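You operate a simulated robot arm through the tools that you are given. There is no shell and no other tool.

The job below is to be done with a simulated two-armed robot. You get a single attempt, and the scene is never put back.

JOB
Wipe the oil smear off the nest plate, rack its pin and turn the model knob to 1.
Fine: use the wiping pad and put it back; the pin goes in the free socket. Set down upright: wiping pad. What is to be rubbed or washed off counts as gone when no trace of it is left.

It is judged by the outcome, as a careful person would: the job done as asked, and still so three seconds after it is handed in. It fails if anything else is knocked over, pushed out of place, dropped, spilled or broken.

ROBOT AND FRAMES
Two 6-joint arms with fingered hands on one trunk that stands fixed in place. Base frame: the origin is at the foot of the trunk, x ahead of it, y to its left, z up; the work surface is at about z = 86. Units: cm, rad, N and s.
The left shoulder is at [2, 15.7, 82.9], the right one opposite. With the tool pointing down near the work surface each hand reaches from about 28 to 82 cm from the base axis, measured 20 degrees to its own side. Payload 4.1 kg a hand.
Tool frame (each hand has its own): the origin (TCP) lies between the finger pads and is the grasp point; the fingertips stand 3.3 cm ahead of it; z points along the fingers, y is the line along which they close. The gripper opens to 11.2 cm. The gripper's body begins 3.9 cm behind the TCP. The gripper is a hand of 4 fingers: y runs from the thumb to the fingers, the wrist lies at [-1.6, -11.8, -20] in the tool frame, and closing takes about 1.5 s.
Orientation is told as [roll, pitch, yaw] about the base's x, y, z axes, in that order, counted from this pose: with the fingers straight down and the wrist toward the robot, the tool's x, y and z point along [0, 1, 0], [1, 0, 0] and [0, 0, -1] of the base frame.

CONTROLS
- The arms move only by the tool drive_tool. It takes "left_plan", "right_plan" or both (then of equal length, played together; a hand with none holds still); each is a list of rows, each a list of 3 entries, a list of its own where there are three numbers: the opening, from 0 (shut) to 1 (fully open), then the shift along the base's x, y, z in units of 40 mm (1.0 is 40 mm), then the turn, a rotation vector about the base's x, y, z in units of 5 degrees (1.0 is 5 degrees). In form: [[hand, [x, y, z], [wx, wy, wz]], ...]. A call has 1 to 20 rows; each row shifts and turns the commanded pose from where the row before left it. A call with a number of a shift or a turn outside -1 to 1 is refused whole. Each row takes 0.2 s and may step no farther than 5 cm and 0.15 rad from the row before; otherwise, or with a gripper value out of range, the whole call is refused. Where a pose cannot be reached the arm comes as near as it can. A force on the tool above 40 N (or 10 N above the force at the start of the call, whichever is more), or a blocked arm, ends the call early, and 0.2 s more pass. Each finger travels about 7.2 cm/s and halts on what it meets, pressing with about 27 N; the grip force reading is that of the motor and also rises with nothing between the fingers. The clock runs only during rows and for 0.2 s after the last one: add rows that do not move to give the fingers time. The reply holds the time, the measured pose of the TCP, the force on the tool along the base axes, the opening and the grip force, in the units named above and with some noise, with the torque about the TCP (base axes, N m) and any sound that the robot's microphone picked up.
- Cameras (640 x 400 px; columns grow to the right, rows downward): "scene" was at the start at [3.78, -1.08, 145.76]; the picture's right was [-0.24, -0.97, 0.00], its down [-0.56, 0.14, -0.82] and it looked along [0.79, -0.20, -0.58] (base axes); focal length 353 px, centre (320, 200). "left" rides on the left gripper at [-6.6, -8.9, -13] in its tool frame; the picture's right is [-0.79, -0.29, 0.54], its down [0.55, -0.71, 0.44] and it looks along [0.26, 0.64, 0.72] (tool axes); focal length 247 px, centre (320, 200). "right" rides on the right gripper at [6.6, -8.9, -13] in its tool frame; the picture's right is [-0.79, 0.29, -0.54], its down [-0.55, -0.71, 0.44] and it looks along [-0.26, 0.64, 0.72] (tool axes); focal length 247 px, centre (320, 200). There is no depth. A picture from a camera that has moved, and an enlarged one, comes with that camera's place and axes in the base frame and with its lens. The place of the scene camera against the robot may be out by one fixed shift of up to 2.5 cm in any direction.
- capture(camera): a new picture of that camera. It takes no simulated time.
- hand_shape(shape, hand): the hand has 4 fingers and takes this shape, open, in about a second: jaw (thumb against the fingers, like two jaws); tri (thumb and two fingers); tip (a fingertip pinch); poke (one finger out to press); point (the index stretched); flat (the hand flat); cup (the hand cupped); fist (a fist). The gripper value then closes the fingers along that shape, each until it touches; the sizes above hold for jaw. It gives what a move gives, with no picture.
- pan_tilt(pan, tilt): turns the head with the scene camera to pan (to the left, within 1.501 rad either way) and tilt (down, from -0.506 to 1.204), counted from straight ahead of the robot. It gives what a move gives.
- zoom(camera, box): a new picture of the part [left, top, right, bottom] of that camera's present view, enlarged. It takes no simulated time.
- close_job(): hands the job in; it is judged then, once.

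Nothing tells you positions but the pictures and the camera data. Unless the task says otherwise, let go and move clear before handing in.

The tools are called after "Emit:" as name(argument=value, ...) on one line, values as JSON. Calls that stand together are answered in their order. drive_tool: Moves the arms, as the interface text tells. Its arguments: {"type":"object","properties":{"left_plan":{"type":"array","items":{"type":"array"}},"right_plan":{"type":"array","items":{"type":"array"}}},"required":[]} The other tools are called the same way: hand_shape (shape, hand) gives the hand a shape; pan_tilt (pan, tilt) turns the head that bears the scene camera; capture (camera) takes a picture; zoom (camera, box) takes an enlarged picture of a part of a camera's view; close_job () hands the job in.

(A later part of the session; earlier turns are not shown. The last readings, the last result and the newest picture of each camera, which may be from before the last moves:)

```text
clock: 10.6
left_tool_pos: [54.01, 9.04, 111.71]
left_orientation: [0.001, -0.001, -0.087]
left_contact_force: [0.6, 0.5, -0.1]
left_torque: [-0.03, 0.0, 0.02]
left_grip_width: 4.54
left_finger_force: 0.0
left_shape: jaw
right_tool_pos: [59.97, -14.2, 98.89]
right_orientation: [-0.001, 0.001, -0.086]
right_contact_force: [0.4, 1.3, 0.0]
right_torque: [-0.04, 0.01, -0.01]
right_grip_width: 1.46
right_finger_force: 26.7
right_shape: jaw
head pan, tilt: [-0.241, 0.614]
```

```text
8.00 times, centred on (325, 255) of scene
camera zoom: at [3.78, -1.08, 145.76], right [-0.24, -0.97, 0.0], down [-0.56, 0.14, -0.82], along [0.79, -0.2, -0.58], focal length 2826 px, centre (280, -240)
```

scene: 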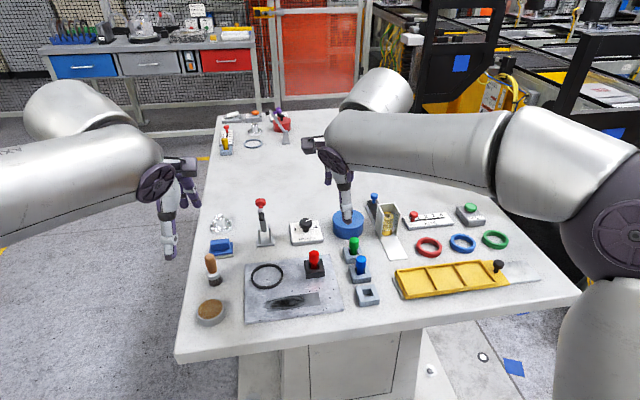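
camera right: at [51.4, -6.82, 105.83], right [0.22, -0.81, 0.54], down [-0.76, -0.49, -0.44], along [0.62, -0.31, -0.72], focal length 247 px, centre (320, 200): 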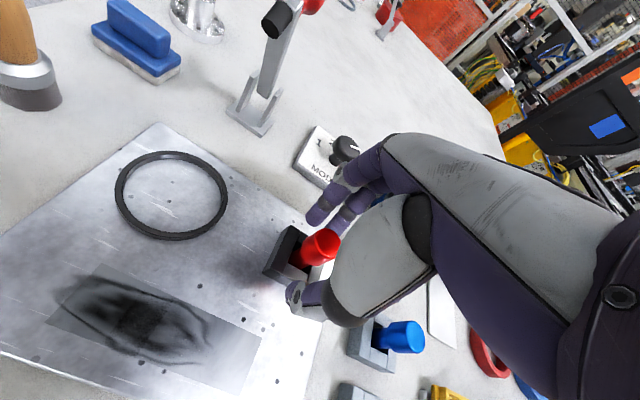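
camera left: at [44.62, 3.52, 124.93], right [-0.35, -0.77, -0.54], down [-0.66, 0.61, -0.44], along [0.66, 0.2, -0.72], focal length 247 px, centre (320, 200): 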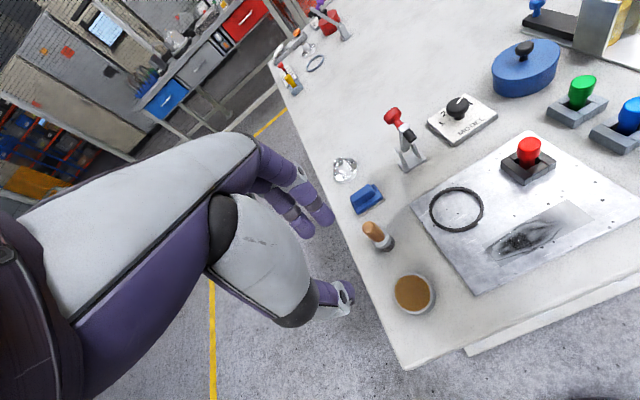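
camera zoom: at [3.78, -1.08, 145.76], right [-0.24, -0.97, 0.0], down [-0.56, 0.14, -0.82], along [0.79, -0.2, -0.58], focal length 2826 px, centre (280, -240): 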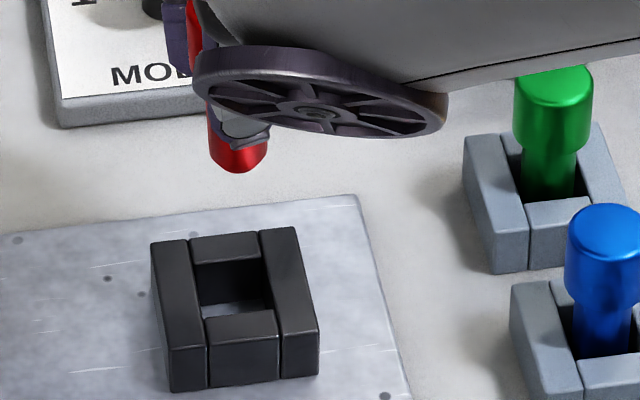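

The left view shows the pin upright within about 1°. I zoom in finer from the right camera to judge tilt in the other plane.

Emit:
zoom(camera="right", box=[262, 222, 318, 272])

Emit:
zoom(camera="left", box=[522, 92, 562, 146])

```text
8.00 times, centred on (290, 247) of right
camera zoom: at [51.45, -6.82, 111.91], right [0.22, -0.81, 0.54], down [-0.76, -0.49, -0.44], along [0.62, -0.31, -0.72], focal length 1976 px, centre (560, -176)
```

zoom: 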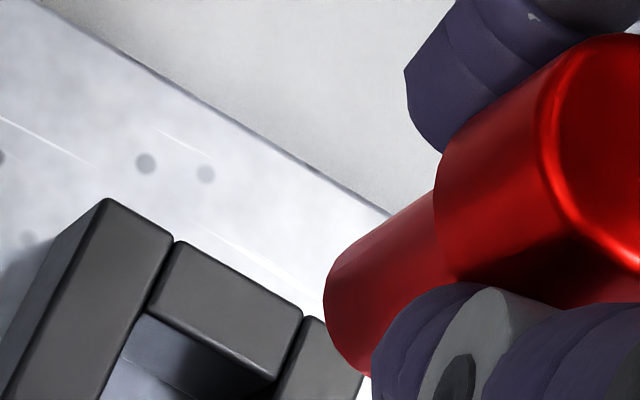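

```text
7.41 times, centred on (542, 119) of left
camera zoom: at [44.63, 3.53, 124.92], right [-0.35, -0.77, -0.54], down [-0.66, 0.61, -0.44], along [0.66, 0.2, -0.72], focal length 1830 px, centre (-1324, 800)
```

zoom: 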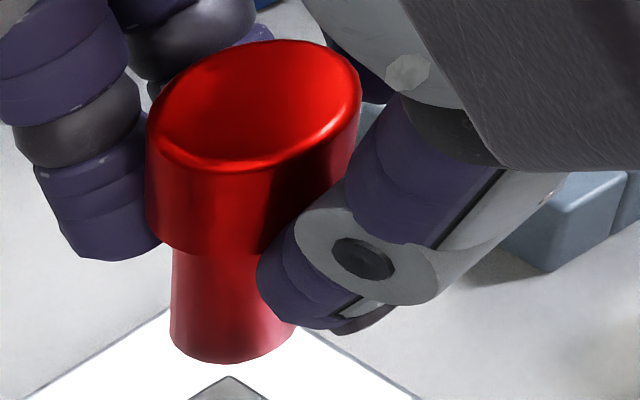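

The pin is held with its lower end at about (+0.4, -0.3) from the TCP and only ~2° lean. I carry it at height to above the free socket hole at (50.5, -23.35).

Emit:
drive_tool(right_plan=[[0.0, [0, 0, 0.3], [0, 0, 0]], [0.0, [-0.4, -0.37, 0], [0, 0, 0]], [0.0, [-0.5, -0.47, 0], [0, 0, 0]], [0.0, [-0.55, -0.5, 0], [0, 0, 0]], [0.0, [-0.55, -0.5, 0], [0, 0, 0]], [0.0, [-0.45, -0.41, 0], [0, 0, 0]], [0.0, [0, 0, -0.3], [0, 0, 0]], [0.0, [0, 0, 0], [0, 0, 0]], [0.0, [0, 0, 0], [0, 0, 0]]])

Emit:
capture(camera="right")

Emit:
zoom(camera="right", box=[220, 210, 320, 290])

Emit:
zoom(camera="scene", box=[330, 230, 400, 320])

Emit:
capture(camera="left")

```text
clock: 12.6
left_tool_pos: [54.08, 9.1, 111.8]
left_orientation: [-0.001, 0.0, -0.087]
left_contact_force: [0.0, -0.2, -0.8]
left_torque: [0.05, -0.01, 0.0]
left_grip_width: 4.52
left_finger_force: 0.1
left_shape: jaw
right_tool_pos: [50.21, -23.15, 99.0]
right_orientation: [0.0, 0.001, -0.087]
right_contact_force: [1.0, -0.5, -1.3]
right_torque: [0.01, 0.03, -0.01]
right_grip_width: 1.47
right_finger_force: 26.9
right_shape: jaw
head pan, tilt: [-0.241, 0.614]
```

```text
taken
camera right: at [41.63, -15.83, 111.84], right [0.22, -0.81, 0.54], down [-0.76, -0.49, -0.44], along [0.62, -0.31, -0.72], focal length 247 px, centre (320, 200)
```

right: 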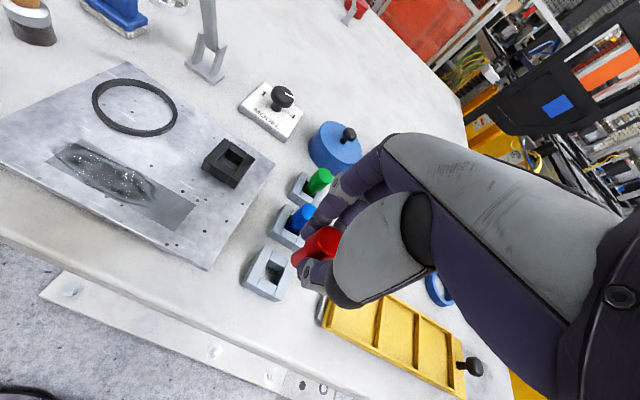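

```text
5.00 times, centred on (270, 250) of right
camera zoom: at [41.63, -15.83, 111.84], right [0.22, -0.81, 0.54], down [-0.76, -0.49, -0.44], along [0.62, -0.31, -0.72], focal length 1235 px, centre (570, -50)
```

zoom: 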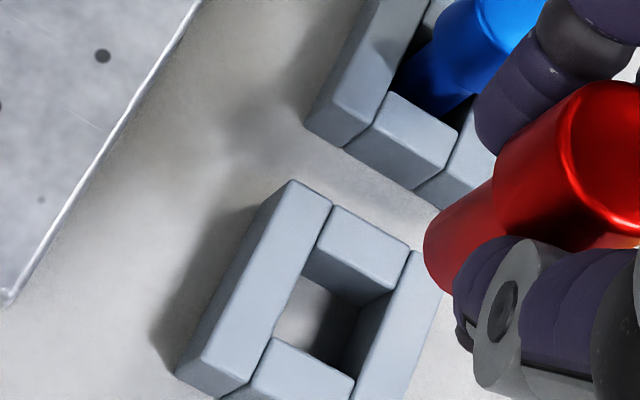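

```text
4.44 times, centred on (365, 275) of scene
camera zoom: at [3.78, -1.08, 145.76], right [-0.24, -0.97, 0.0], down [-0.56, 0.14, -0.82], along [0.79, -0.2, -0.58], focal length 1570 px, centre (120, -133)
```

zoom: 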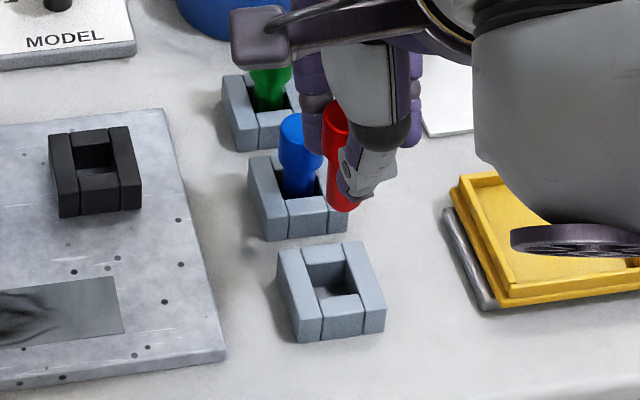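

```text
taken
camera left: at [44.63, 3.53, 124.92], right [-0.35, -0.77, -0.54], down [-0.66, 0.61, -0.44], along [0.66, 0.2, -0.72], focal length 247 px, centre (320, 200)
```

left: 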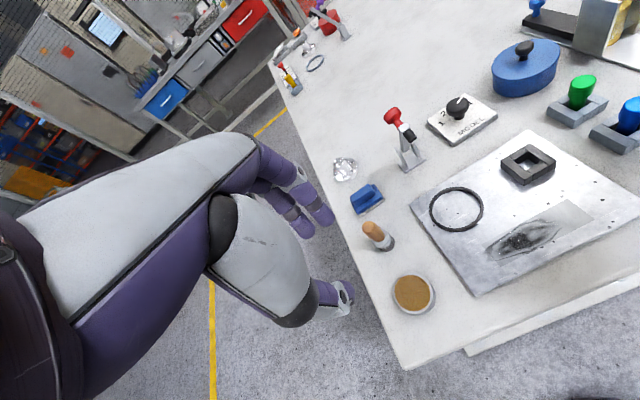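

The pin end is about (0.1, -0.15) off the hole centre at (50.45, -23.37). I correct that and lower to just above the socket for a check.

Emit:
drive_tool(right_plan=[[0.0, [-0.02, 0.033, -0.3], [0, 0, 0]], [0.0, [0, 0, -0.4], [0, 0, 0]], [0.0, [0, 0, -0.35], [0, 0, 0]], [0.0, [0, 0, 0], [0, 0, 0]], [0.0, [0, 0, 0], [0, 0, 0]]])

Emit:
zoom(camera="right", box=[220, 220, 320, 300])

Emit:
zoom(camera="scene", box=[330, 230, 400, 320])

```text
clock: 13.8
left_tool_pos: [53.98, 9.17, 111.83]
left_orientation: [0.0, 0.001, -0.084]
left_contact_force: [-0.4, 0.5, 0.0]
left_torque: [0.02, -0.02, -0.02]
left_grip_width: 4.53
left_finger_force: 0.1
left_shape: jaw
right_tool_pos: [50.1, -22.94, 94.74]
right_orientation: [0.0, 0.0, -0.085]
right_contact_force: [-0.4, -0.5, -0.9]
right_torque: [-0.02, 0.0, 0.0]
right_grip_width: 1.47
right_finger_force: 26.8
right_shape: jaw
head pan, tilt: [-0.241, 0.614]
```

```text
5.00 times, centred on (270, 260) of right
camera zoom: at [41.51, -15.69, 107.67], right [0.22, -0.81, 0.54], down [-0.76, -0.49, -0.44], along [0.62, -0.31, -0.72], focal length 1235 px, centre (570, -100)
```

zoom: 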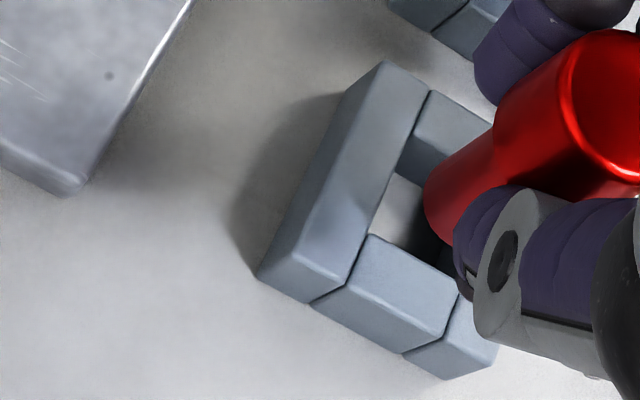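

```text
4.44 times, centred on (365, 275) of scene
camera zoom: at [3.78, -1.08, 145.76], right [-0.24, -0.97, 0.0], down [-0.56, 0.14, -0.82], along [0.79, -0.2, -0.58], focal length 1570 px, centre (120, -133)
```

zoom: 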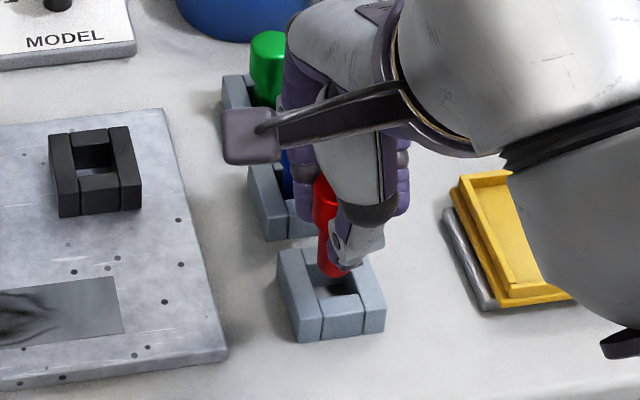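

Pin end sits right over the hole by both cameras. I insert it gently in small steps.

Emit:
drive_tool(right_plan=[[0.0, [0, 0, -0.15], [0, 0, 0]], [0.0, [0, 0, -0.15], [0, 0, 0]], [0.0, [0, 0, -0.15], [0, 0, 0]], [0.0, [0, 0, -0.1], [0, 0, 0]], [0.0, [0, 0, 0], [0, 0, 0]]])

Emit:
zoom(camera="right", box=[220, 220, 320, 300])

Emit:
zoom(camera="scene", box=[330, 230, 400, 320])

```text
clock: 15.0
left_tool_pos: [53.99, 9.2, 111.98]
left_orientation: [-0.002, 0.0, -0.085]
left_contact_force: [-0.2, -0.3, -0.5]
left_torque: [0.0, 0.0, 0.03]
left_grip_width: 4.51
left_finger_force: 0.3
left_shape: jaw
right_tool_pos: [50.25, -23.08, 92.74]
right_orientation: [0.0, -0.005, -0.087]
right_contact_force: [-0.5, -0.5, 30.6]
right_torque: [-0.11, 0.12, 0.0]
right_grip_width: 1.7
right_finger_force: 27.1
right_shape: jaw
head pan, tilt: [-0.241, 0.614]
```

```text
5.00 times, centred on (270, 260) of right
camera zoom: at [41.61, -15.73, 105.66], right [0.21, -0.81, 0.54], down [-0.75, -0.49, -0.44], along [0.62, -0.31, -0.72], focal length 1235 px, centre (570, -100)
```

zoom: 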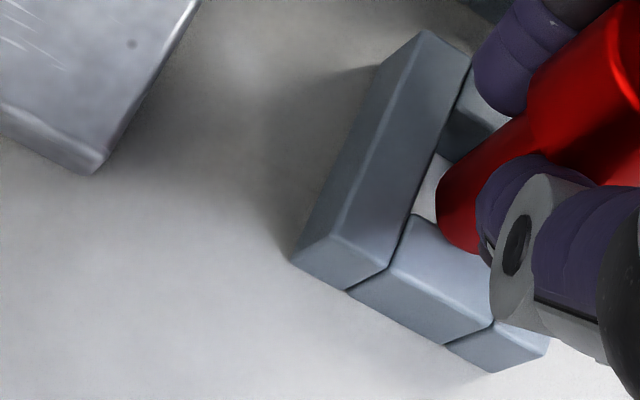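

```text
4.44 times, centred on (365, 275) of scene
camera zoom: at [3.71, -1.05, 145.76], right [-0.24, -0.97, 0.0], down [-0.56, 0.14, -0.82], along [0.79, -0.2, -0.58], focal length 1570 px, centre (120, -133)
```

zoom: 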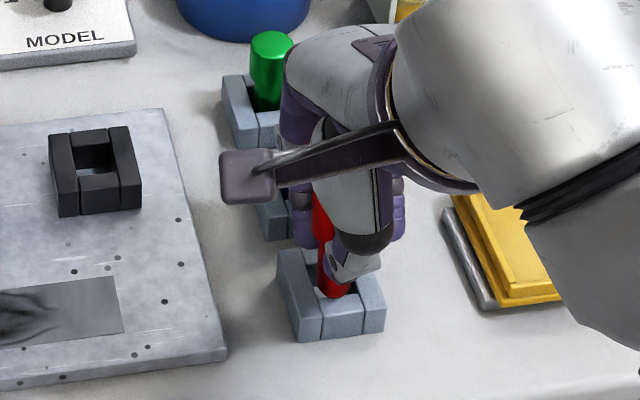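

The pin met the near bar of the socket (30 N) rather than entering, and slid a little in the grip. I back off upward and re-measure.

Emit:
drive_tool(right_plan=[[0.0, [0, 0, 0.1], [0, 0, 0]], [0.0, [0, 0, 0.15], [0, 0, 0]], [0.0, [0, 0, 0.2], [0, 0, 0]], [0.0, [0, 0, 0.2], [0, 0, 0]], [0.0, [0, 0, 0], [0, 0, 0]], [0.0, [0, 0, 0], [0, 0, 0]]])

Emit:
zoom(camera="right", box=[240, 210, 320, 290])

Emit:
zoom(camera="scene", box=[340, 240, 390, 310])

Emit:
capture(camera="right")

```text
clock: 16.4
left_tool_pos: [54.2, 9.24, 111.81]
left_orientation: [0.001, 0.001, -0.086]
left_contact_force: [-1.3, 0.5, 0.5]
left_torque: [-0.01, 0.0, 0.0]
left_grip_width: 4.52
left_finger_force: 0.0
left_shape: jaw
right_tool_pos: [50.06, -23.04, 95.08]
right_orientation: [-0.001, 0.0, -0.087]
right_contact_force: [-0.5, -0.3, -0.6]
right_torque: [-0.02, -0.02, 0.0]
right_grip_width: 1.57
right_finger_force: 26.8
right_shape: jaw
head pan, tilt: [-0.241, 0.614]
```

```text
5.00 times, centred on (280, 250) of right
camera zoom: at [41.54, -15.71, 108.06], right [0.22, -0.81, 0.54], down [-0.76, -0.49, -0.44], along [0.62, -0.31, -0.72], focal length 1235 px, centre (520, -50)
```

zoom: 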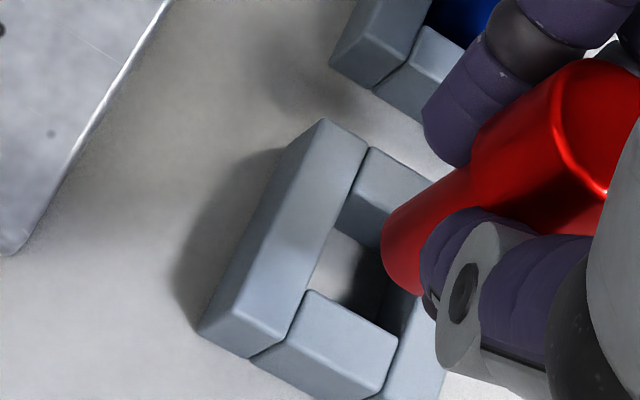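

```text
5.71 times, centred on (365, 275) of scene
camera zoom: at [3.78, -1.08, 145.76], right [-0.24, -0.97, 0.0], down [-0.56, 0.14, -0.82], along [0.79, -0.2, -0.58], focal length 2019 px, centre (63, -229)
```

zoom: 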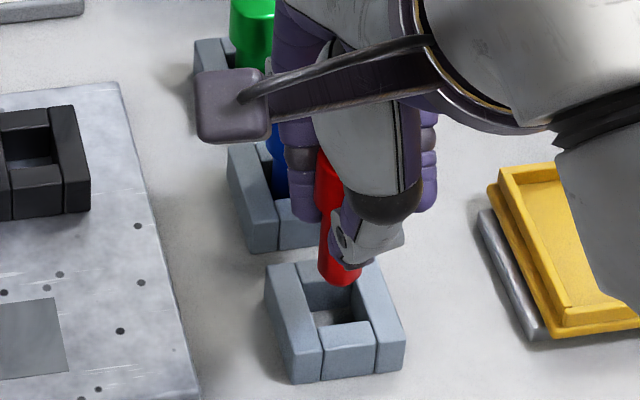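

```text
taken
camera right: at [41.54, -15.71, 108.06], right [0.22, -0.81, 0.54], down [-0.76, -0.49, -0.44], along [0.62, -0.31, -0.72], focal length 247 px, centre (320, 200)
```

right: 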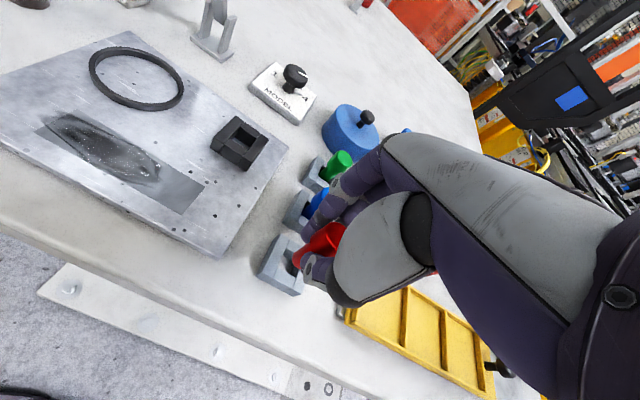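

Re-measuring with the contact evidence, the pin end is really about (50.05, -23.08), i.e. short of the hole centre by about (+0.4, -0.26). I shift by that and lower to just above the socket for a look.

Emit:
drive_tool(right_plan=[[0.0, [0.095, -0.065, 0], [0, 0, 0]], [0.0, [0, 0, -0.2], [0, 0, 0]], [0.0, [0, 0, -0.2], [0, 0, 0]], [0.0, [0, 0, 0], [0, 0, 0]], [0.0, [0, 0, 0], [0, 0, 0]]])

Emit:
zoom(camera="right", box=[260, 215, 320, 275])

Emit:
zoom(camera="scene", box=[345, 260, 385, 305])

```text
clock: 17.6
left_tool_pos: [54.07, 9.07, 111.97]
left_orientation: [0.0, -0.001, -0.085]
left_contact_force: [0.0, 0.5, 0.1]
left_torque: [0.05, 0.03, 0.03]
left_grip_width: 4.53
left_finger_force: 0.1
left_shape: jaw
right_tool_pos: [50.42, -23.35, 93.61]
right_orientation: [0.001, -0.001, -0.087]
right_contact_force: [0.0, -0.1, 0.1]
right_torque: [0.03, -0.03, -0.02]
right_grip_width: 1.59
right_finger_force: 26.8
right_shape: jaw
head pan, tilt: [-0.241, 0.614]
```

```text
6.67 times, centred on (290, 245) of right
camera zoom: at [41.89, -15.95, 106.47], right [0.22, -0.81, 0.54], down [-0.76, -0.49, -0.44], along [0.62, -0.31, -0.72], focal length 1646 px, centre (520, -100)
```

zoom: 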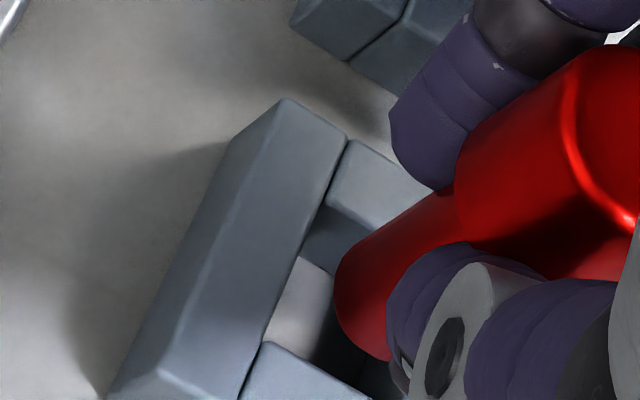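

```text
8.89 times, centred on (365, 282) of scene
camera zoom: at [3.78, -1.08, 145.76], right [-0.24, -0.97, 0.0], down [-0.56, 0.14, -0.82], along [0.79, -0.2, -0.58], focal length 3140 px, centre (-80, -533)
```

zoom: 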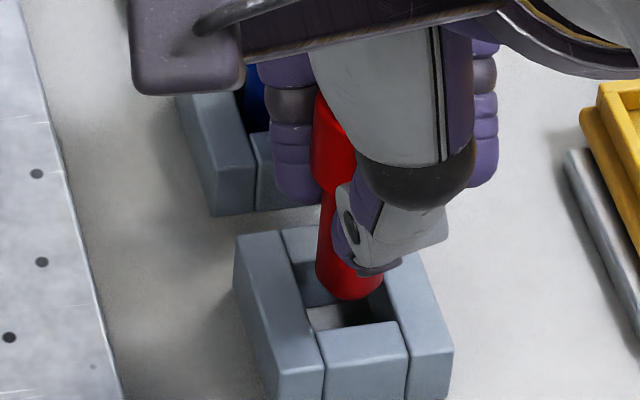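

Both views now put the pin end over the hole, perhaps a hair short in x. I nudge 0.1 cm and lower in small increments watching force.

Emit:
drive_tool(right_plan=[[0.0, [0.02, 0, -0.1], [0, 0, 0]], [0.0, [0, 0, -0.1], [0, 0, 0]], [0.0, [0, 0, 0], [0, 0, 0]]])

Emit:
zoom(camera="right", box=[260, 215, 320, 275])

Emit:
zoom(camera="scene", box=[345, 260, 385, 305])

```text
clock: 18.4
left_tool_pos: [54.05, 9.18, 111.84]
left_orientation: [0.0, -0.001, -0.085]
left_contact_force: [0.5, -0.2, -0.5]
left_torque: [-0.03, 0.0, -0.01]
left_grip_width: 4.51
left_finger_force: 0.0
left_shape: jaw
right_tool_pos: [50.56, -23.21, 92.7]
right_orientation: [0.001, -0.001, -0.085]
right_contact_force: [-0.5, -0.2, -0.4]
right_torque: [0.01, 0.01, 0.01]
right_grip_width: 1.59
right_finger_force: 26.5
right_shape: jaw
head pan, tilt: [-0.241, 0.614]
```

```text
6.67 times, centred on (290, 245) of right
camera zoom: at [42.0, -15.92, 105.67], right [0.22, -0.81, 0.54], down [-0.76, -0.49, -0.44], along [0.62, -0.31, -0.72], focal length 1646 px, centre (520, -100)
```

zoom: 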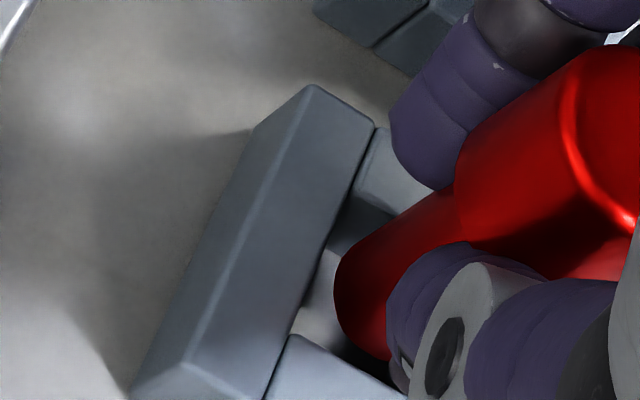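

```text
8.89 times, centred on (365, 282) of scene
camera zoom: at [3.78, -1.08, 145.76], right [-0.24, -0.97, 0.0], down [-0.56, 0.14, -0.82], along [0.79, -0.2, -0.58], focal length 3140 px, centre (-80, -533)
```

zoom: 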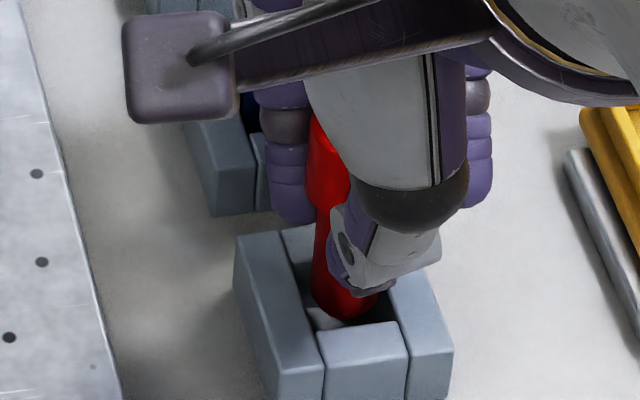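

No contact force at the height where it touched before, so the pin is entering the hole. I continue down in small steps.

Emit:
drive_tool(right_plan=[[0.0, [0, -0.01, -0.1], [0, 0, 0]], [0.0, [0, 0, 0], [0, 0, 0]]])

Emit:
zoom(camera="scene", box=[345, 260, 385, 305])

```text
clock: 19.0
left_tool_pos: [54.09, 9.13, 111.76]
left_orientation: [-0.001, 0.002, -0.086]
left_contact_force: [0.1, 0.4, 0.2]
left_torque: [0.0, -0.04, 0.01]
left_grip_width: 4.54
left_finger_force: 0.0
left_shape: jaw
right_tool_pos: [50.52, -23.29, 92.31]
right_orientation: [0.0, 0.001, -0.086]
right_contact_force: [0.3, 0.3, -0.5]
right_torque: [-0.02, 0.01, 0.03]
right_grip_width: 1.55
right_finger_force: 26.8
right_shape: jaw
head pan, tilt: [-0.241, 0.614]
```

```text
8.89 times, centred on (365, 282) of scene
camera zoom: at [3.78, -1.08, 145.76], right [-0.24, -0.97, 0.0], down [-0.56, 0.14, -0.82], along [0.79, -0.2, -0.58], focal length 3140 px, centre (-80, -533)
```

zoom: 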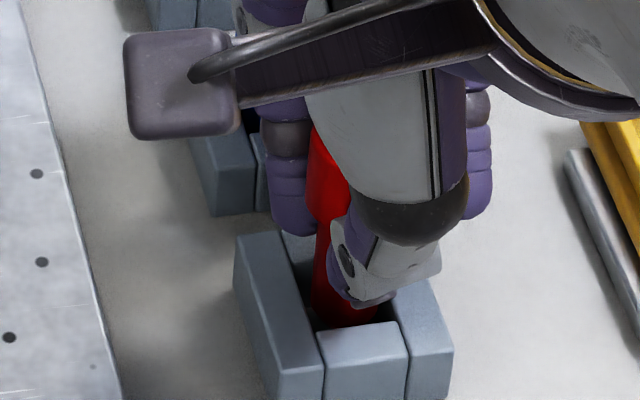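

The pin is now inside the hole with no side force. I keep lowering in small steps until it seats.

Emit:
drive_tool(right_plan=[[0.0, [0, 0, -0.08], [0, 0, 0]], [0.0, [0, 0, 0], [0, 0, 0]]])

Emit:
zoom(camera="right", box=[260, 215, 320, 275])

Emit:
zoom(camera="scene", box=[345, 260, 385, 305])

```text
clock: 19.6
left_tool_pos: [54.03, 9.13, 111.76]
left_orientation: [-0.001, 0.0, -0.086]
left_contact_force: [0.7, 0.3, -0.2]
left_torque: [0.0, 0.02, 0.05]
left_grip_width: 4.51
left_finger_force: 0.0
left_shape: jaw
right_tool_pos: [50.34, -23.32, 92.0]
right_orientation: [0.0, -0.001, -0.086]
right_contact_force: [0.1, 0.7, -1.0]
right_torque: [0.0, -0.04, -0.02]
right_grip_width: 1.59
right_finger_force: 26.9
right_shape: jaw
head pan, tilt: [-0.241, 0.614]
```

```text
6.67 times, centred on (290, 245) of right
camera zoom: at [42.0, -15.96, 104.97], right [0.22, -0.81, 0.54], down [-0.76, -0.49, -0.44], along [0.62, -0.31, -0.72], focal length 1646 px, centre (520, -100)
```

zoom: 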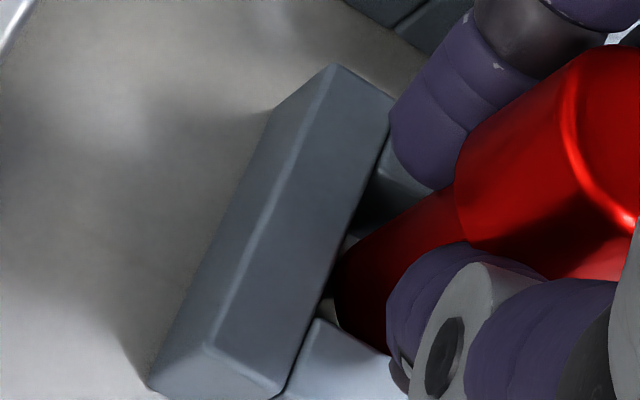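

```text
8.89 times, centred on (365, 282) of scene
camera zoom: at [3.78, -1.08, 145.76], right [-0.24, -0.97, 0.0], down [-0.56, 0.14, -0.82], along [0.79, -0.2, -0.58], focal length 3140 px, centre (-80, -533)
```

zoom: 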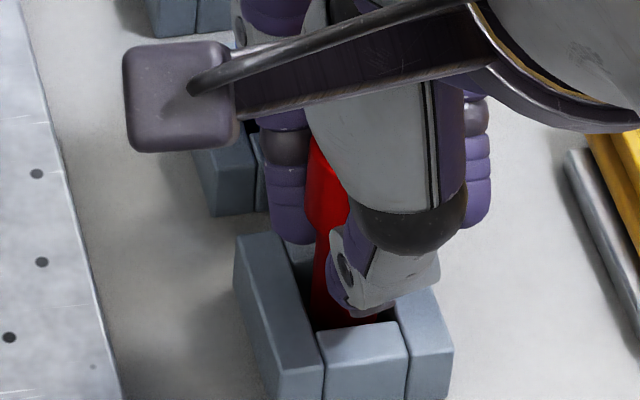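

Still no force and the pin is deeper in the hole. I go on lowering by small steps.

Emit:
drive_tool(right_plan=[[0.0, [0, 0, -0.08], [0, 0, 0]], [0.0, [0, 0, 0], [0, 0, 0]]])

Emit:
zoom(camera="scene", box=[345, 260, 385, 305])

```text
clock: 20.2
left_tool_pos: [54.11, 9.21, 111.83]
left_orientation: [-0.002, 0.001, -0.087]
left_contact_force: [0.5, 0.4, 0.6]
left_torque: [-0.01, -0.02, 0.0]
left_grip_width: 4.53
left_finger_force: 0.0
left_shape: jaw
right_tool_pos: [50.52, -23.27, 91.8]
right_orientation: [0.0, 0.001, -0.085]
right_contact_force: [0.3, -0.2, -0.7]
right_torque: [0.0, -0.02, -0.04]
right_grip_width: 1.58
right_finger_force: 26.5
right_shape: jaw
head pan, tilt: [-0.241, 0.614]
```

```text
8.89 times, centred on (365, 282) of scene
camera zoom: at [3.78, -1.08, 145.76], right [-0.24, -0.97, 0.0], down [-0.56, 0.14, -0.82], along [0.79, -0.2, -0.58], focal length 3140 px, centre (-80, -533)
```

zoom: 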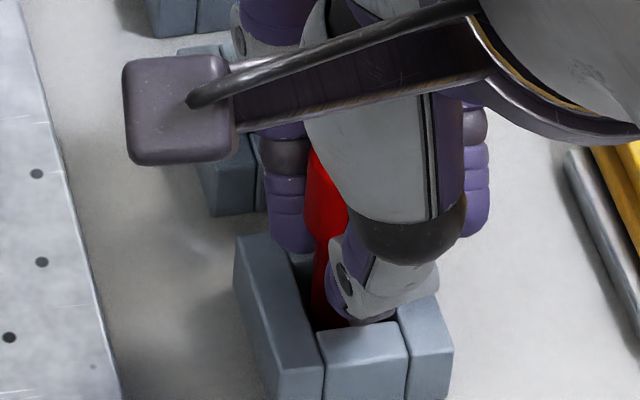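

No contact yet; I lower another small step.

Emit:
drive_tool(right_plan=[[0.0, [0, 0, -0.06], [0, 0, 0]], [0.0, [0, 0, 0], [0, 0, 0]]])

Emit:
zoom(camera="scene", box=[345, 260, 385, 305])

Emit:
zoom(camera="right", box=[260, 215, 320, 275])

```text
clock: 20.8
left_tool_pos: [54.17, 9.2, 111.8]
left_orientation: [-0.001, -0.001, -0.086]
left_contact_force: [-0.3, -0.4, -1.2]
left_torque: [-0.02, 0.04, -0.01]
left_grip_width: 4.54
left_finger_force: 0.2
left_shape: jaw
right_tool_pos: [50.43, -23.26, 91.47]
right_orientation: [0.0, -0.002, -0.085]
right_contact_force: [-0.6, 0.6, -1.4]
right_torque: [-0.02, 0.0, 0.01]
right_grip_width: 1.56
right_finger_force: 27.5
right_shape: jaw
head pan, tilt: [-0.241, 0.614]
```

```text
8.89 times, centred on (365, 282) of scene
camera zoom: at [3.78, -1.08, 145.76], right [-0.24, -0.97, 0.0], down [-0.56, 0.14, -0.82], along [0.79, -0.2, -0.58], focal length 3140 px, centre (-80, -533)
```

zoom: 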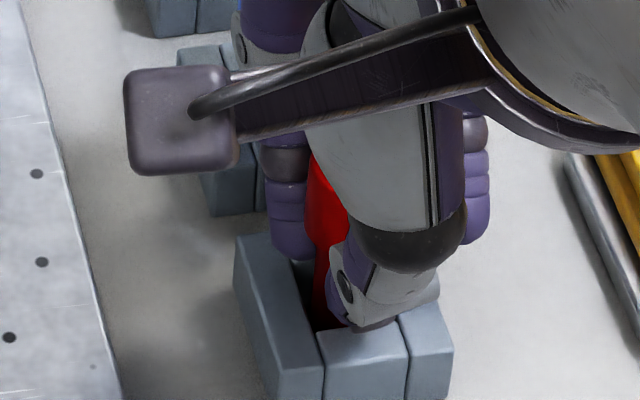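

```text
6.67 times, centred on (290, 245) of right
camera zoom: at [41.98, -16.0, 104.41], right [0.22, -0.81, 0.54], down [-0.76, -0.49, -0.44], along [0.62, -0.31, -0.72], focal length 1646 px, centre (520, -100)
```

zoom: 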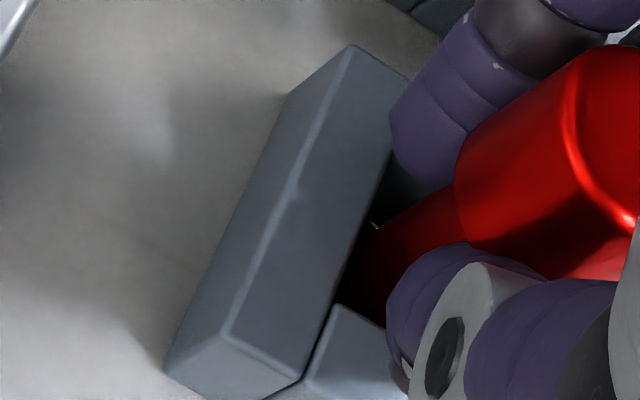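

Almost seated; another 0.2 cm with force check.

Emit:
drive_tool(right_plan=[[0.0, [0, 0, -0.05], [0, 0, 0]], [0.0, [0, 0, 0], [0, 0, 0]]])

Emit:
zoom(camera="scene", box=[345, 260, 385, 305])

```text
clock: 21.4
left_tool_pos: [54.15, 9.08, 111.82]
left_orientation: [-0.001, 0.002, -0.085]
left_contact_force: [-0.1, -0.1, 0.0]
left_torque: [0.01, -0.02, -0.02]
left_grip_width: 4.54
left_finger_force: 0.1
left_shape: jaw
right_tool_pos: [50.42, -23.26, 91.28]
right_orientation: [-0.001, 0.0, -0.085]
right_contact_force: [0.9, 0.1, -0.4]
right_torque: [0.02, -0.02, -0.01]
right_grip_width: 1.56
right_finger_force: 26.5
right_shape: jaw
head pan, tilt: [-0.241, 0.614]
```

```text
8.89 times, centred on (365, 282) of scene
camera zoom: at [3.78, -1.08, 145.76], right [-0.24, -0.97, 0.0], down [-0.56, 0.14, -0.82], along [0.79, -0.2, -0.58], focal length 3140 px, centre (-80, -533)
```

zoom: 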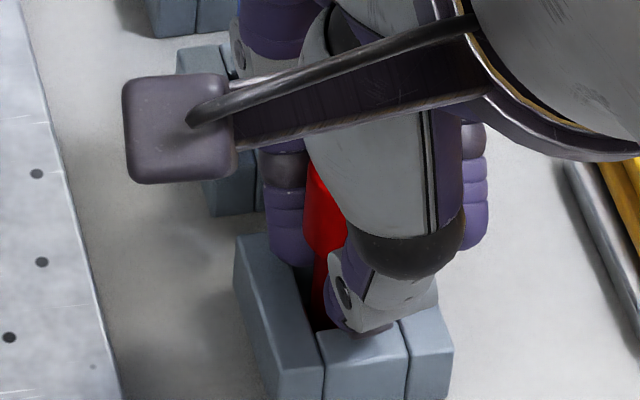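

Still free; one more small step.

Emit:
drive_tool(right_plan=[[0.0, [0, 0, -0.05], [0, 0, 0]], [0.0, [0, 0, 0], [0, 0, 0]]])

Emit:
zoom(camera="scene", box=[345, 260, 385, 305])

```text
clock: 22.0
left_tool_pos: [54.15, 9.22, 111.79]
left_orientation: [0.001, 0.001, -0.083]
left_contact_force: [-0.4, -0.2, -0.5]
left_torque: [-0.01, 0.01, -0.04]
left_grip_width: 4.51
left_finger_force: 0.1
left_shape: jaw
right_tool_pos: [50.53, -23.22, 91.17]
right_orientation: [0.0, -0.002, -0.087]
right_contact_force: [-1.2, 1.3, 12.0]
right_torque: [0.0, 0.02, 0.03]
right_grip_width: 1.59
right_finger_force: 26.9
right_shape: jaw
head pan, tilt: [-0.241, 0.614]
```

```text
8.89 times, centred on (365, 282) of scene
camera zoom: at [3.75, -1.06, 145.76], right [-0.24, -0.97, 0.0], down [-0.56, 0.14, -0.82], along [0.79, -0.2, -0.58], focal length 3140 px, centre (-80, -533)
```

zoom: 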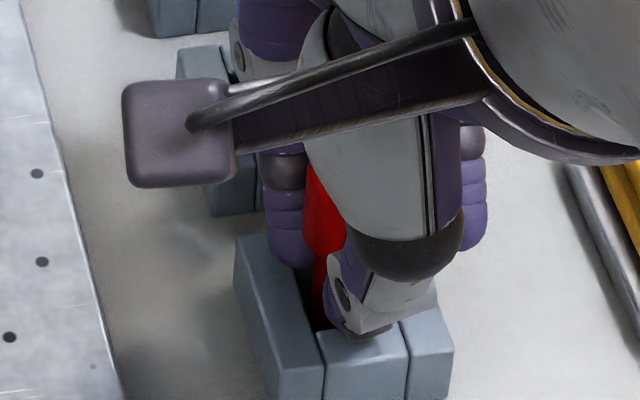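

About 12 N upward: the pin has bottomed. I open the fingers a little to release it.

Emit:
drive_tool(right_plan=[[0.15, [0, 0, 0.01], [0, 0, 0]], [0.25, [0, 0, 0], [0, 0, 0]], [0.36, [0, 0, 0], [0, 0, 0]], [0.36, [0, 0, 0], [0, 0, 0]], [0.36, [0, 0, 0], [0, 0, 0]]])

Emit:
zoom(camera="scene", box=[340, 240, 390, 310])

Emit:
zoom(camera="right", box=[250, 195, 330, 275])

```text
clock: 23.2
left_tool_pos: [54.1, 9.17, 111.86]
left_orientation: [-0.001, 0.0, -0.084]
left_contact_force: [0.0, -0.1, 0.5]
left_torque: [-0.03, -0.04, -0.02]
left_grip_width: 4.53
left_finger_force: 0.1
left_shape: jaw
right_tool_pos: [50.47, -23.23, 91.12]
right_orientation: [0.001, 0.002, -0.085]
right_contact_force: [0.0, -1.3, -1.1]
right_torque: [0.01, 0.0, -0.02]
right_grip_width: 4.02
right_finger_force: 0.0
right_shape: jaw
head pan, tilt: [-0.241, 0.614]
```

```text
5.71 times, centred on (365, 275) of scene
camera zoom: at [3.78, -1.08, 145.76], right [-0.24, -0.97, 0.0], down [-0.56, 0.14, -0.82], along [0.79, -0.2, -0.58], focal length 2019 px, centre (63, -229)
```

zoom: 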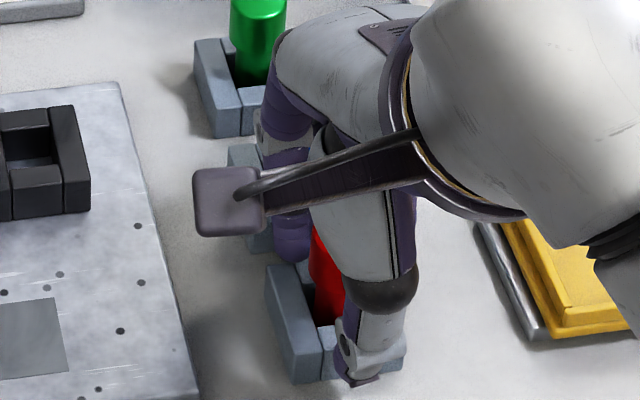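

```text
5.00 times, centred on (290, 235) of right
camera zoom: at [41.99, -15.97, 104.02], right [0.22, -0.81, 0.54], down [-0.76, -0.49, -0.43], along [0.62, -0.31, -0.72], focal length 1235 px, centre (470, 25)
```

zoom: 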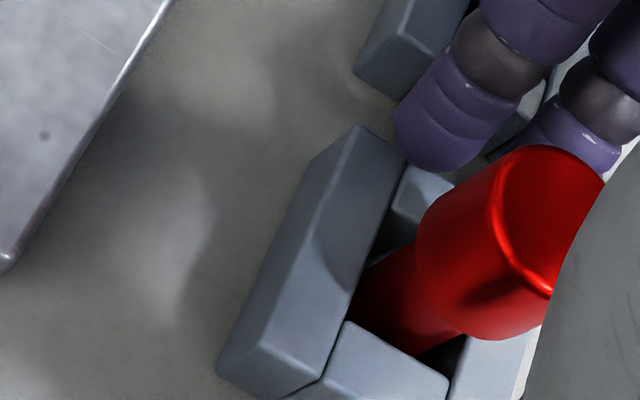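

The pin stands free in the socket. I lift the right hand straight up and confirm.

Emit:
drive_tool(right_plan=[[0.36, [0, 0, 0.3], [0, 0, 0]], [0.36, [0, 0, 0.6], [0, 0, 0]], [0.36, [0, 0, 0.9], [0, 0, 0]], [0.36, [0, 0, 0.9], [0, 0, 0]], [0.36, [0, 0, 0.3], [0, 0, 0]], [0.36, [0, 0, 0], [0, 0, 0]]])

Emit:
capture(camera="right")

Emit:
zoom(camera="scene", box=[330, 220, 400, 320])

Emit:
zoom(camera="right", box=[200, 200, 360, 340])

```text
clock: 24.6
left_tool_pos: [54.11, 9.2, 111.79]
left_orientation: [0.0, 0.0, -0.086]
left_contact_force: [-0.5, -1.0, -0.1]
left_torque: [0.03, 0.0, 0.0]
left_grip_width: 4.53
left_finger_force: 0.1
left_shape: jaw
right_tool_pos: [50.38, -23.3, 103.29]
right_orientation: [-0.001, 0.001, -0.085]
right_contact_force: [-0.3, -0.1, 0.6]
right_torque: [0.0, -0.01, 0.01]
right_grip_width: 3.99
right_finger_force: 0.2
right_shape: jaw
head pan, tilt: [-0.241, 0.614]
```

```text
taken
camera right: at [42.02, -16.05, 116.11], right [0.22, -0.81, 0.54], down [-0.75, -0.49, -0.44], along [0.62, -0.31, -0.72], focal length 247 px, centre (320, 200)
```

right: 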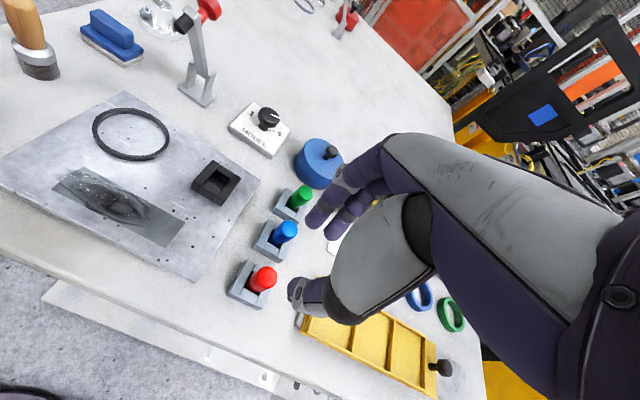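

```text
4.00 times, centred on (365, 270) of scene
camera zoom: at [3.78, -1.08, 145.76], right [-0.24, -0.97, 0.0], down [-0.56, 0.14, -0.82], along [0.79, -0.2, -0.58], focal length 1413 px, centre (140, -80)
```

zoom: 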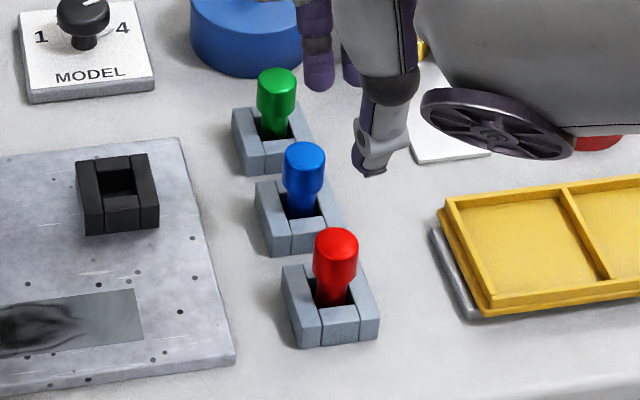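

```text
2.86 times, centred on (280, 270) of right
camera zoom: at [42.02, -16.05, 116.11], right [0.22, -0.81, 0.54], down [-0.75, -0.49, -0.44], along [0.62, -0.31, -0.72], focal length 706 px, centre (434, 0)
```

zoom: 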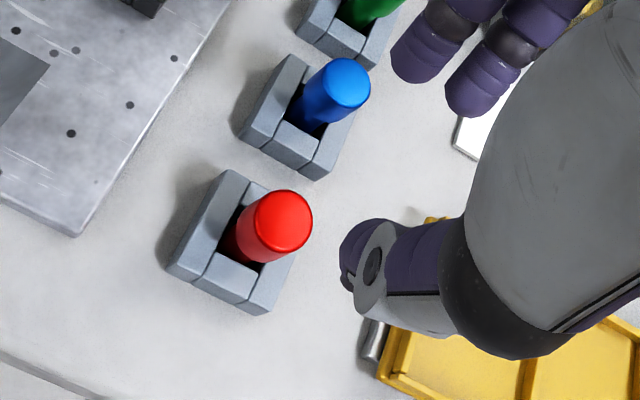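

The red pin is racked upright like its neighbours. Next the knob: I bring the right hand above it at about (73.65, -15.2) turning to yaw -0.6 on the way, and move the left hand outward for room.

Emit:
drive_tool(right_plan=[[0.6, [0.8, 0.27, 0.1], [0, 0, -0.8]], [0.6, [0.8, 0.29, 0], [0, 0, -0.85]], [0.6, [0.8, 0.29, 0], [0, 0, -0.85]], [0.6, [0.8, 0.29, 0], [0, 0, -0.85]], [0.6, [0.8, 0.29, 0], [0, 0, -0.85]], [0.6, [0.8, 0.29, 0], [0, 0, -0.85]], [0.6, [1.0, 0.31, 0], [0, 0, -0.85]], [0.6, [0, 0, 0], [0, 0, 0]], [0.6, [0, 0, 0], [0, 0, 0]]], left_plan=[[0.4, [0, 0.3, 0.1], [0, 0, 0]], [0.4, [0, 0.3, 0.1], [0, 0, 0]], [0.4, [0, 0.3, 0.1], [0, 0, 0]], [0.4, [0, 0.3, 0], [0, 0, 0]], [0.4, [0, 0, 0], [0, 0, 0]], [0.4, [0, 0, 0], [0, 0, 0]], [0.4, [0, 0, 0], [0, 0, 0]], [0.4, [0, 0, 0], [0, 0, 0]], [0.4, [0, 0, 0], [0, 0, 0]]])

Emit:
capture(camera="right")

Emit:
capture(camera="scene")

Emit:
capture(camera="left")

```text
clock: 26.6
left_tool_pos: [54.16, 13.88, 112.99]
left_orientation: [0.001, 0.001, -0.083]
left_contact_force: [-0.2, 0.6, -0.3]
left_torque: [0.01, 0.02, -0.02]
left_grip_width: 4.54
left_finger_force: 0.1
left_shape: jaw
right_tool_pos: [73.4, -15.14, 103.4]
right_orientation: [0.001, 0.0, -0.599]
right_contact_force: [-0.4, 0.4, 0.2]
right_torque: [0.01, -0.05, 0.01]
right_grip_width: 6.74
right_finger_force: 0.1
right_shape: jaw
head pan, tilt: [-0.241, 0.614]
```

```text
taken
camera right: at [69.57, -4.68, 116.29], right [-0.21, -0.82, 0.54], down [-0.9, -0.06, -0.43], along [0.38, -0.58, -0.72], focal length 247 px, centre (320, 200)
```

right: 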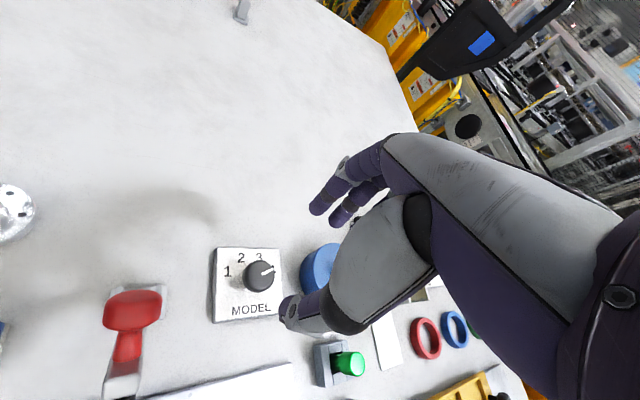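

```text
taken
```

scene: 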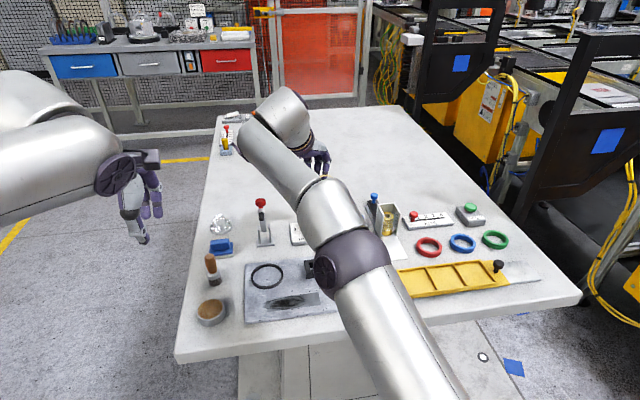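

```text
taken
camera left: at [44.65, 8.3, 126.12], right [-0.35, -0.77, -0.54], down [-0.66, 0.61, -0.44], along [0.66, 0.2, -0.72], focal length 247 px, centre (320, 200)
```

left: 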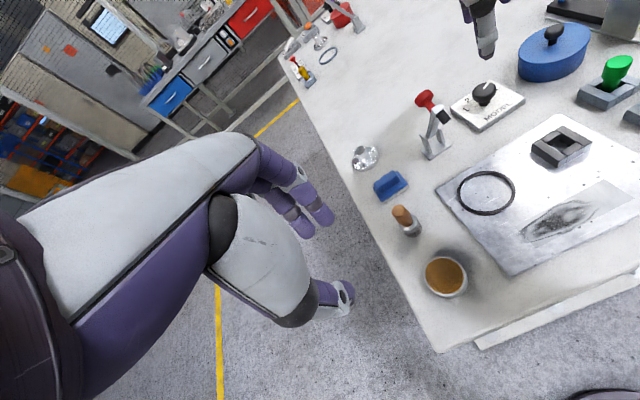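

The right camera now looks down on the dial. I zoom in to get the knob centre and pointer.

Emit:
zoom(camera="right", box=[200, 235, 300, 335])

Emit:
zoom(camera="left", box=[390, 0, 540, 170])

Emit:
zoom(camera="right", box=[80, 240, 280, 400])

```text
4.00 times, centred on (250, 285) of right
camera zoom: at [69.57, -4.68, 116.29], right [-0.21, -0.82, 0.54], down [-0.9, -0.06, -0.43], along [0.38, -0.58, -0.72], focal length 988 px, centre (600, -140)
```

zoom: 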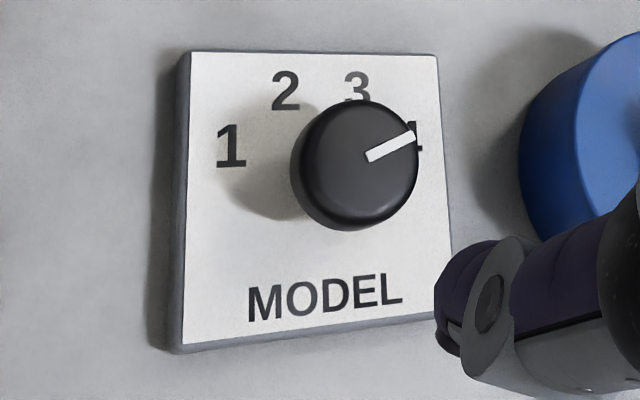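

```text
2.35 times, centred on (465, 85) of left
camera zoom: at [44.65, 8.3, 126.12], right [-0.35, -0.77, -0.54], down [-0.66, 0.61, -0.44], along [0.66, 0.2, -0.72], focal length 581 px, centre (-21, 471)
```

zoom: 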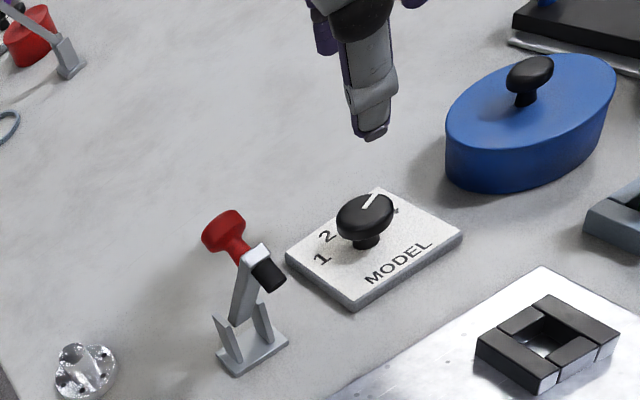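

```text
2.50 times, centred on (180, 320) of right
camera zoom: at [69.57, -4.68, 116.29], right [-0.21, -0.82, 0.54], down [-0.9, -0.06, -0.43], along [0.38, -0.58, -0.72], focal length 617 px, centre (670, -100)
```

zoom: 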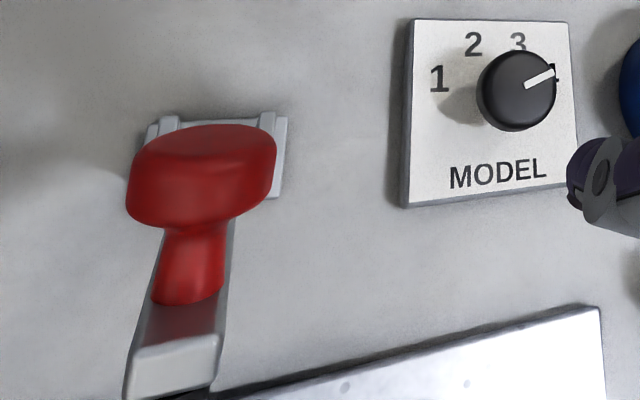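

The knob axis measures (73.8, -15.16), but the lever's red knob reaches z ≈ 101 under my camera at this yaw, so I'll work with yaw -0.15 to +0.7 instead. I turn back to -0.15 at this height and centre over the knob.

Emit:
drive_tool(right_plan=[[0.55, [0.05, 0, 0], [0, 0, 0.86]], [0.55, [0.02, 0, 0], [0, 0, 0.86]], [0.55, [0, 0, 0], [0, 0, 0.86]], [0.55, [0, 0, 0], [0, 0, 0.86]], [0.55, [0, 0, 0], [0, 0, 0.86]], [0.55, [0, 0, 0], [0, 0, 0.86]], [0.55, [0, 0, 0], [0, 0, 0]], [0.55, [0, 0, 0], [0, 0, 0]]])

Emit:
capture(camera="right")

Emit:
zoom(camera="right", box=[180, 180, 320, 320])

```text
clock: 28.4
left_tool_pos: [54.13, 13.9, 113.04]
left_orientation: [0.001, 0.0, -0.085]
left_contact_force: [-0.3, -0.4, -0.8]
left_torque: [0.01, -0.04, -0.01]
left_grip_width: 4.48
left_finger_force: 0.1
left_shape: jaw
right_tool_pos: [73.98, -15.25, 103.54]
right_orientation: [0.0, 0.0, -0.15]
right_contact_force: [0.2, 0.0, -0.9]
right_torque: [-0.01, 0.0, -0.05]
right_grip_width: 6.2
right_finger_force: 0.0
right_shape: jaw
head pan, tilt: [-0.241, 0.614]
```

```text
taken
camera right: at [65.96, -7.38, 116.45], right [0.17, -0.83, 0.54], down [-0.78, -0.44, -0.44], along [0.6, -0.35, -0.72], focal length 247 px, centre (320, 200)
```

right: 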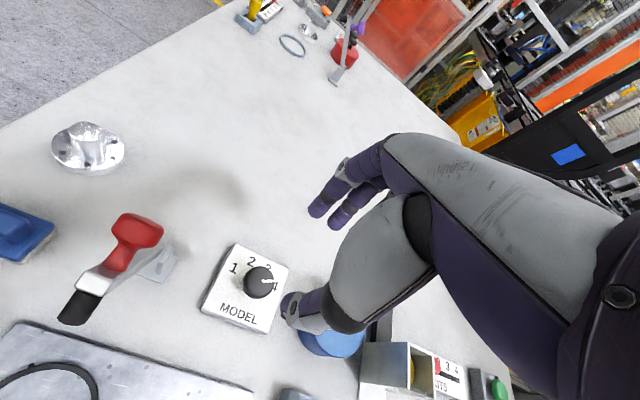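

```text
2.86 times, centred on (250, 250) of right
camera zoom: at [65.96, -7.38, 116.45], right [0.17, -0.83, 0.54], down [-0.78, -0.44, -0.44], along [0.6, -0.35, -0.72], focal length 706 px, centre (520, 57)
```

zoom: 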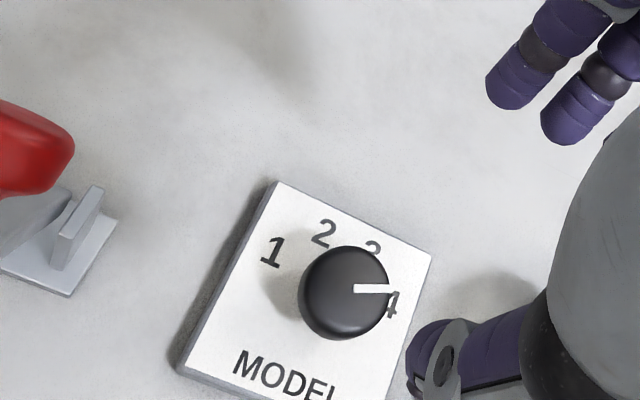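

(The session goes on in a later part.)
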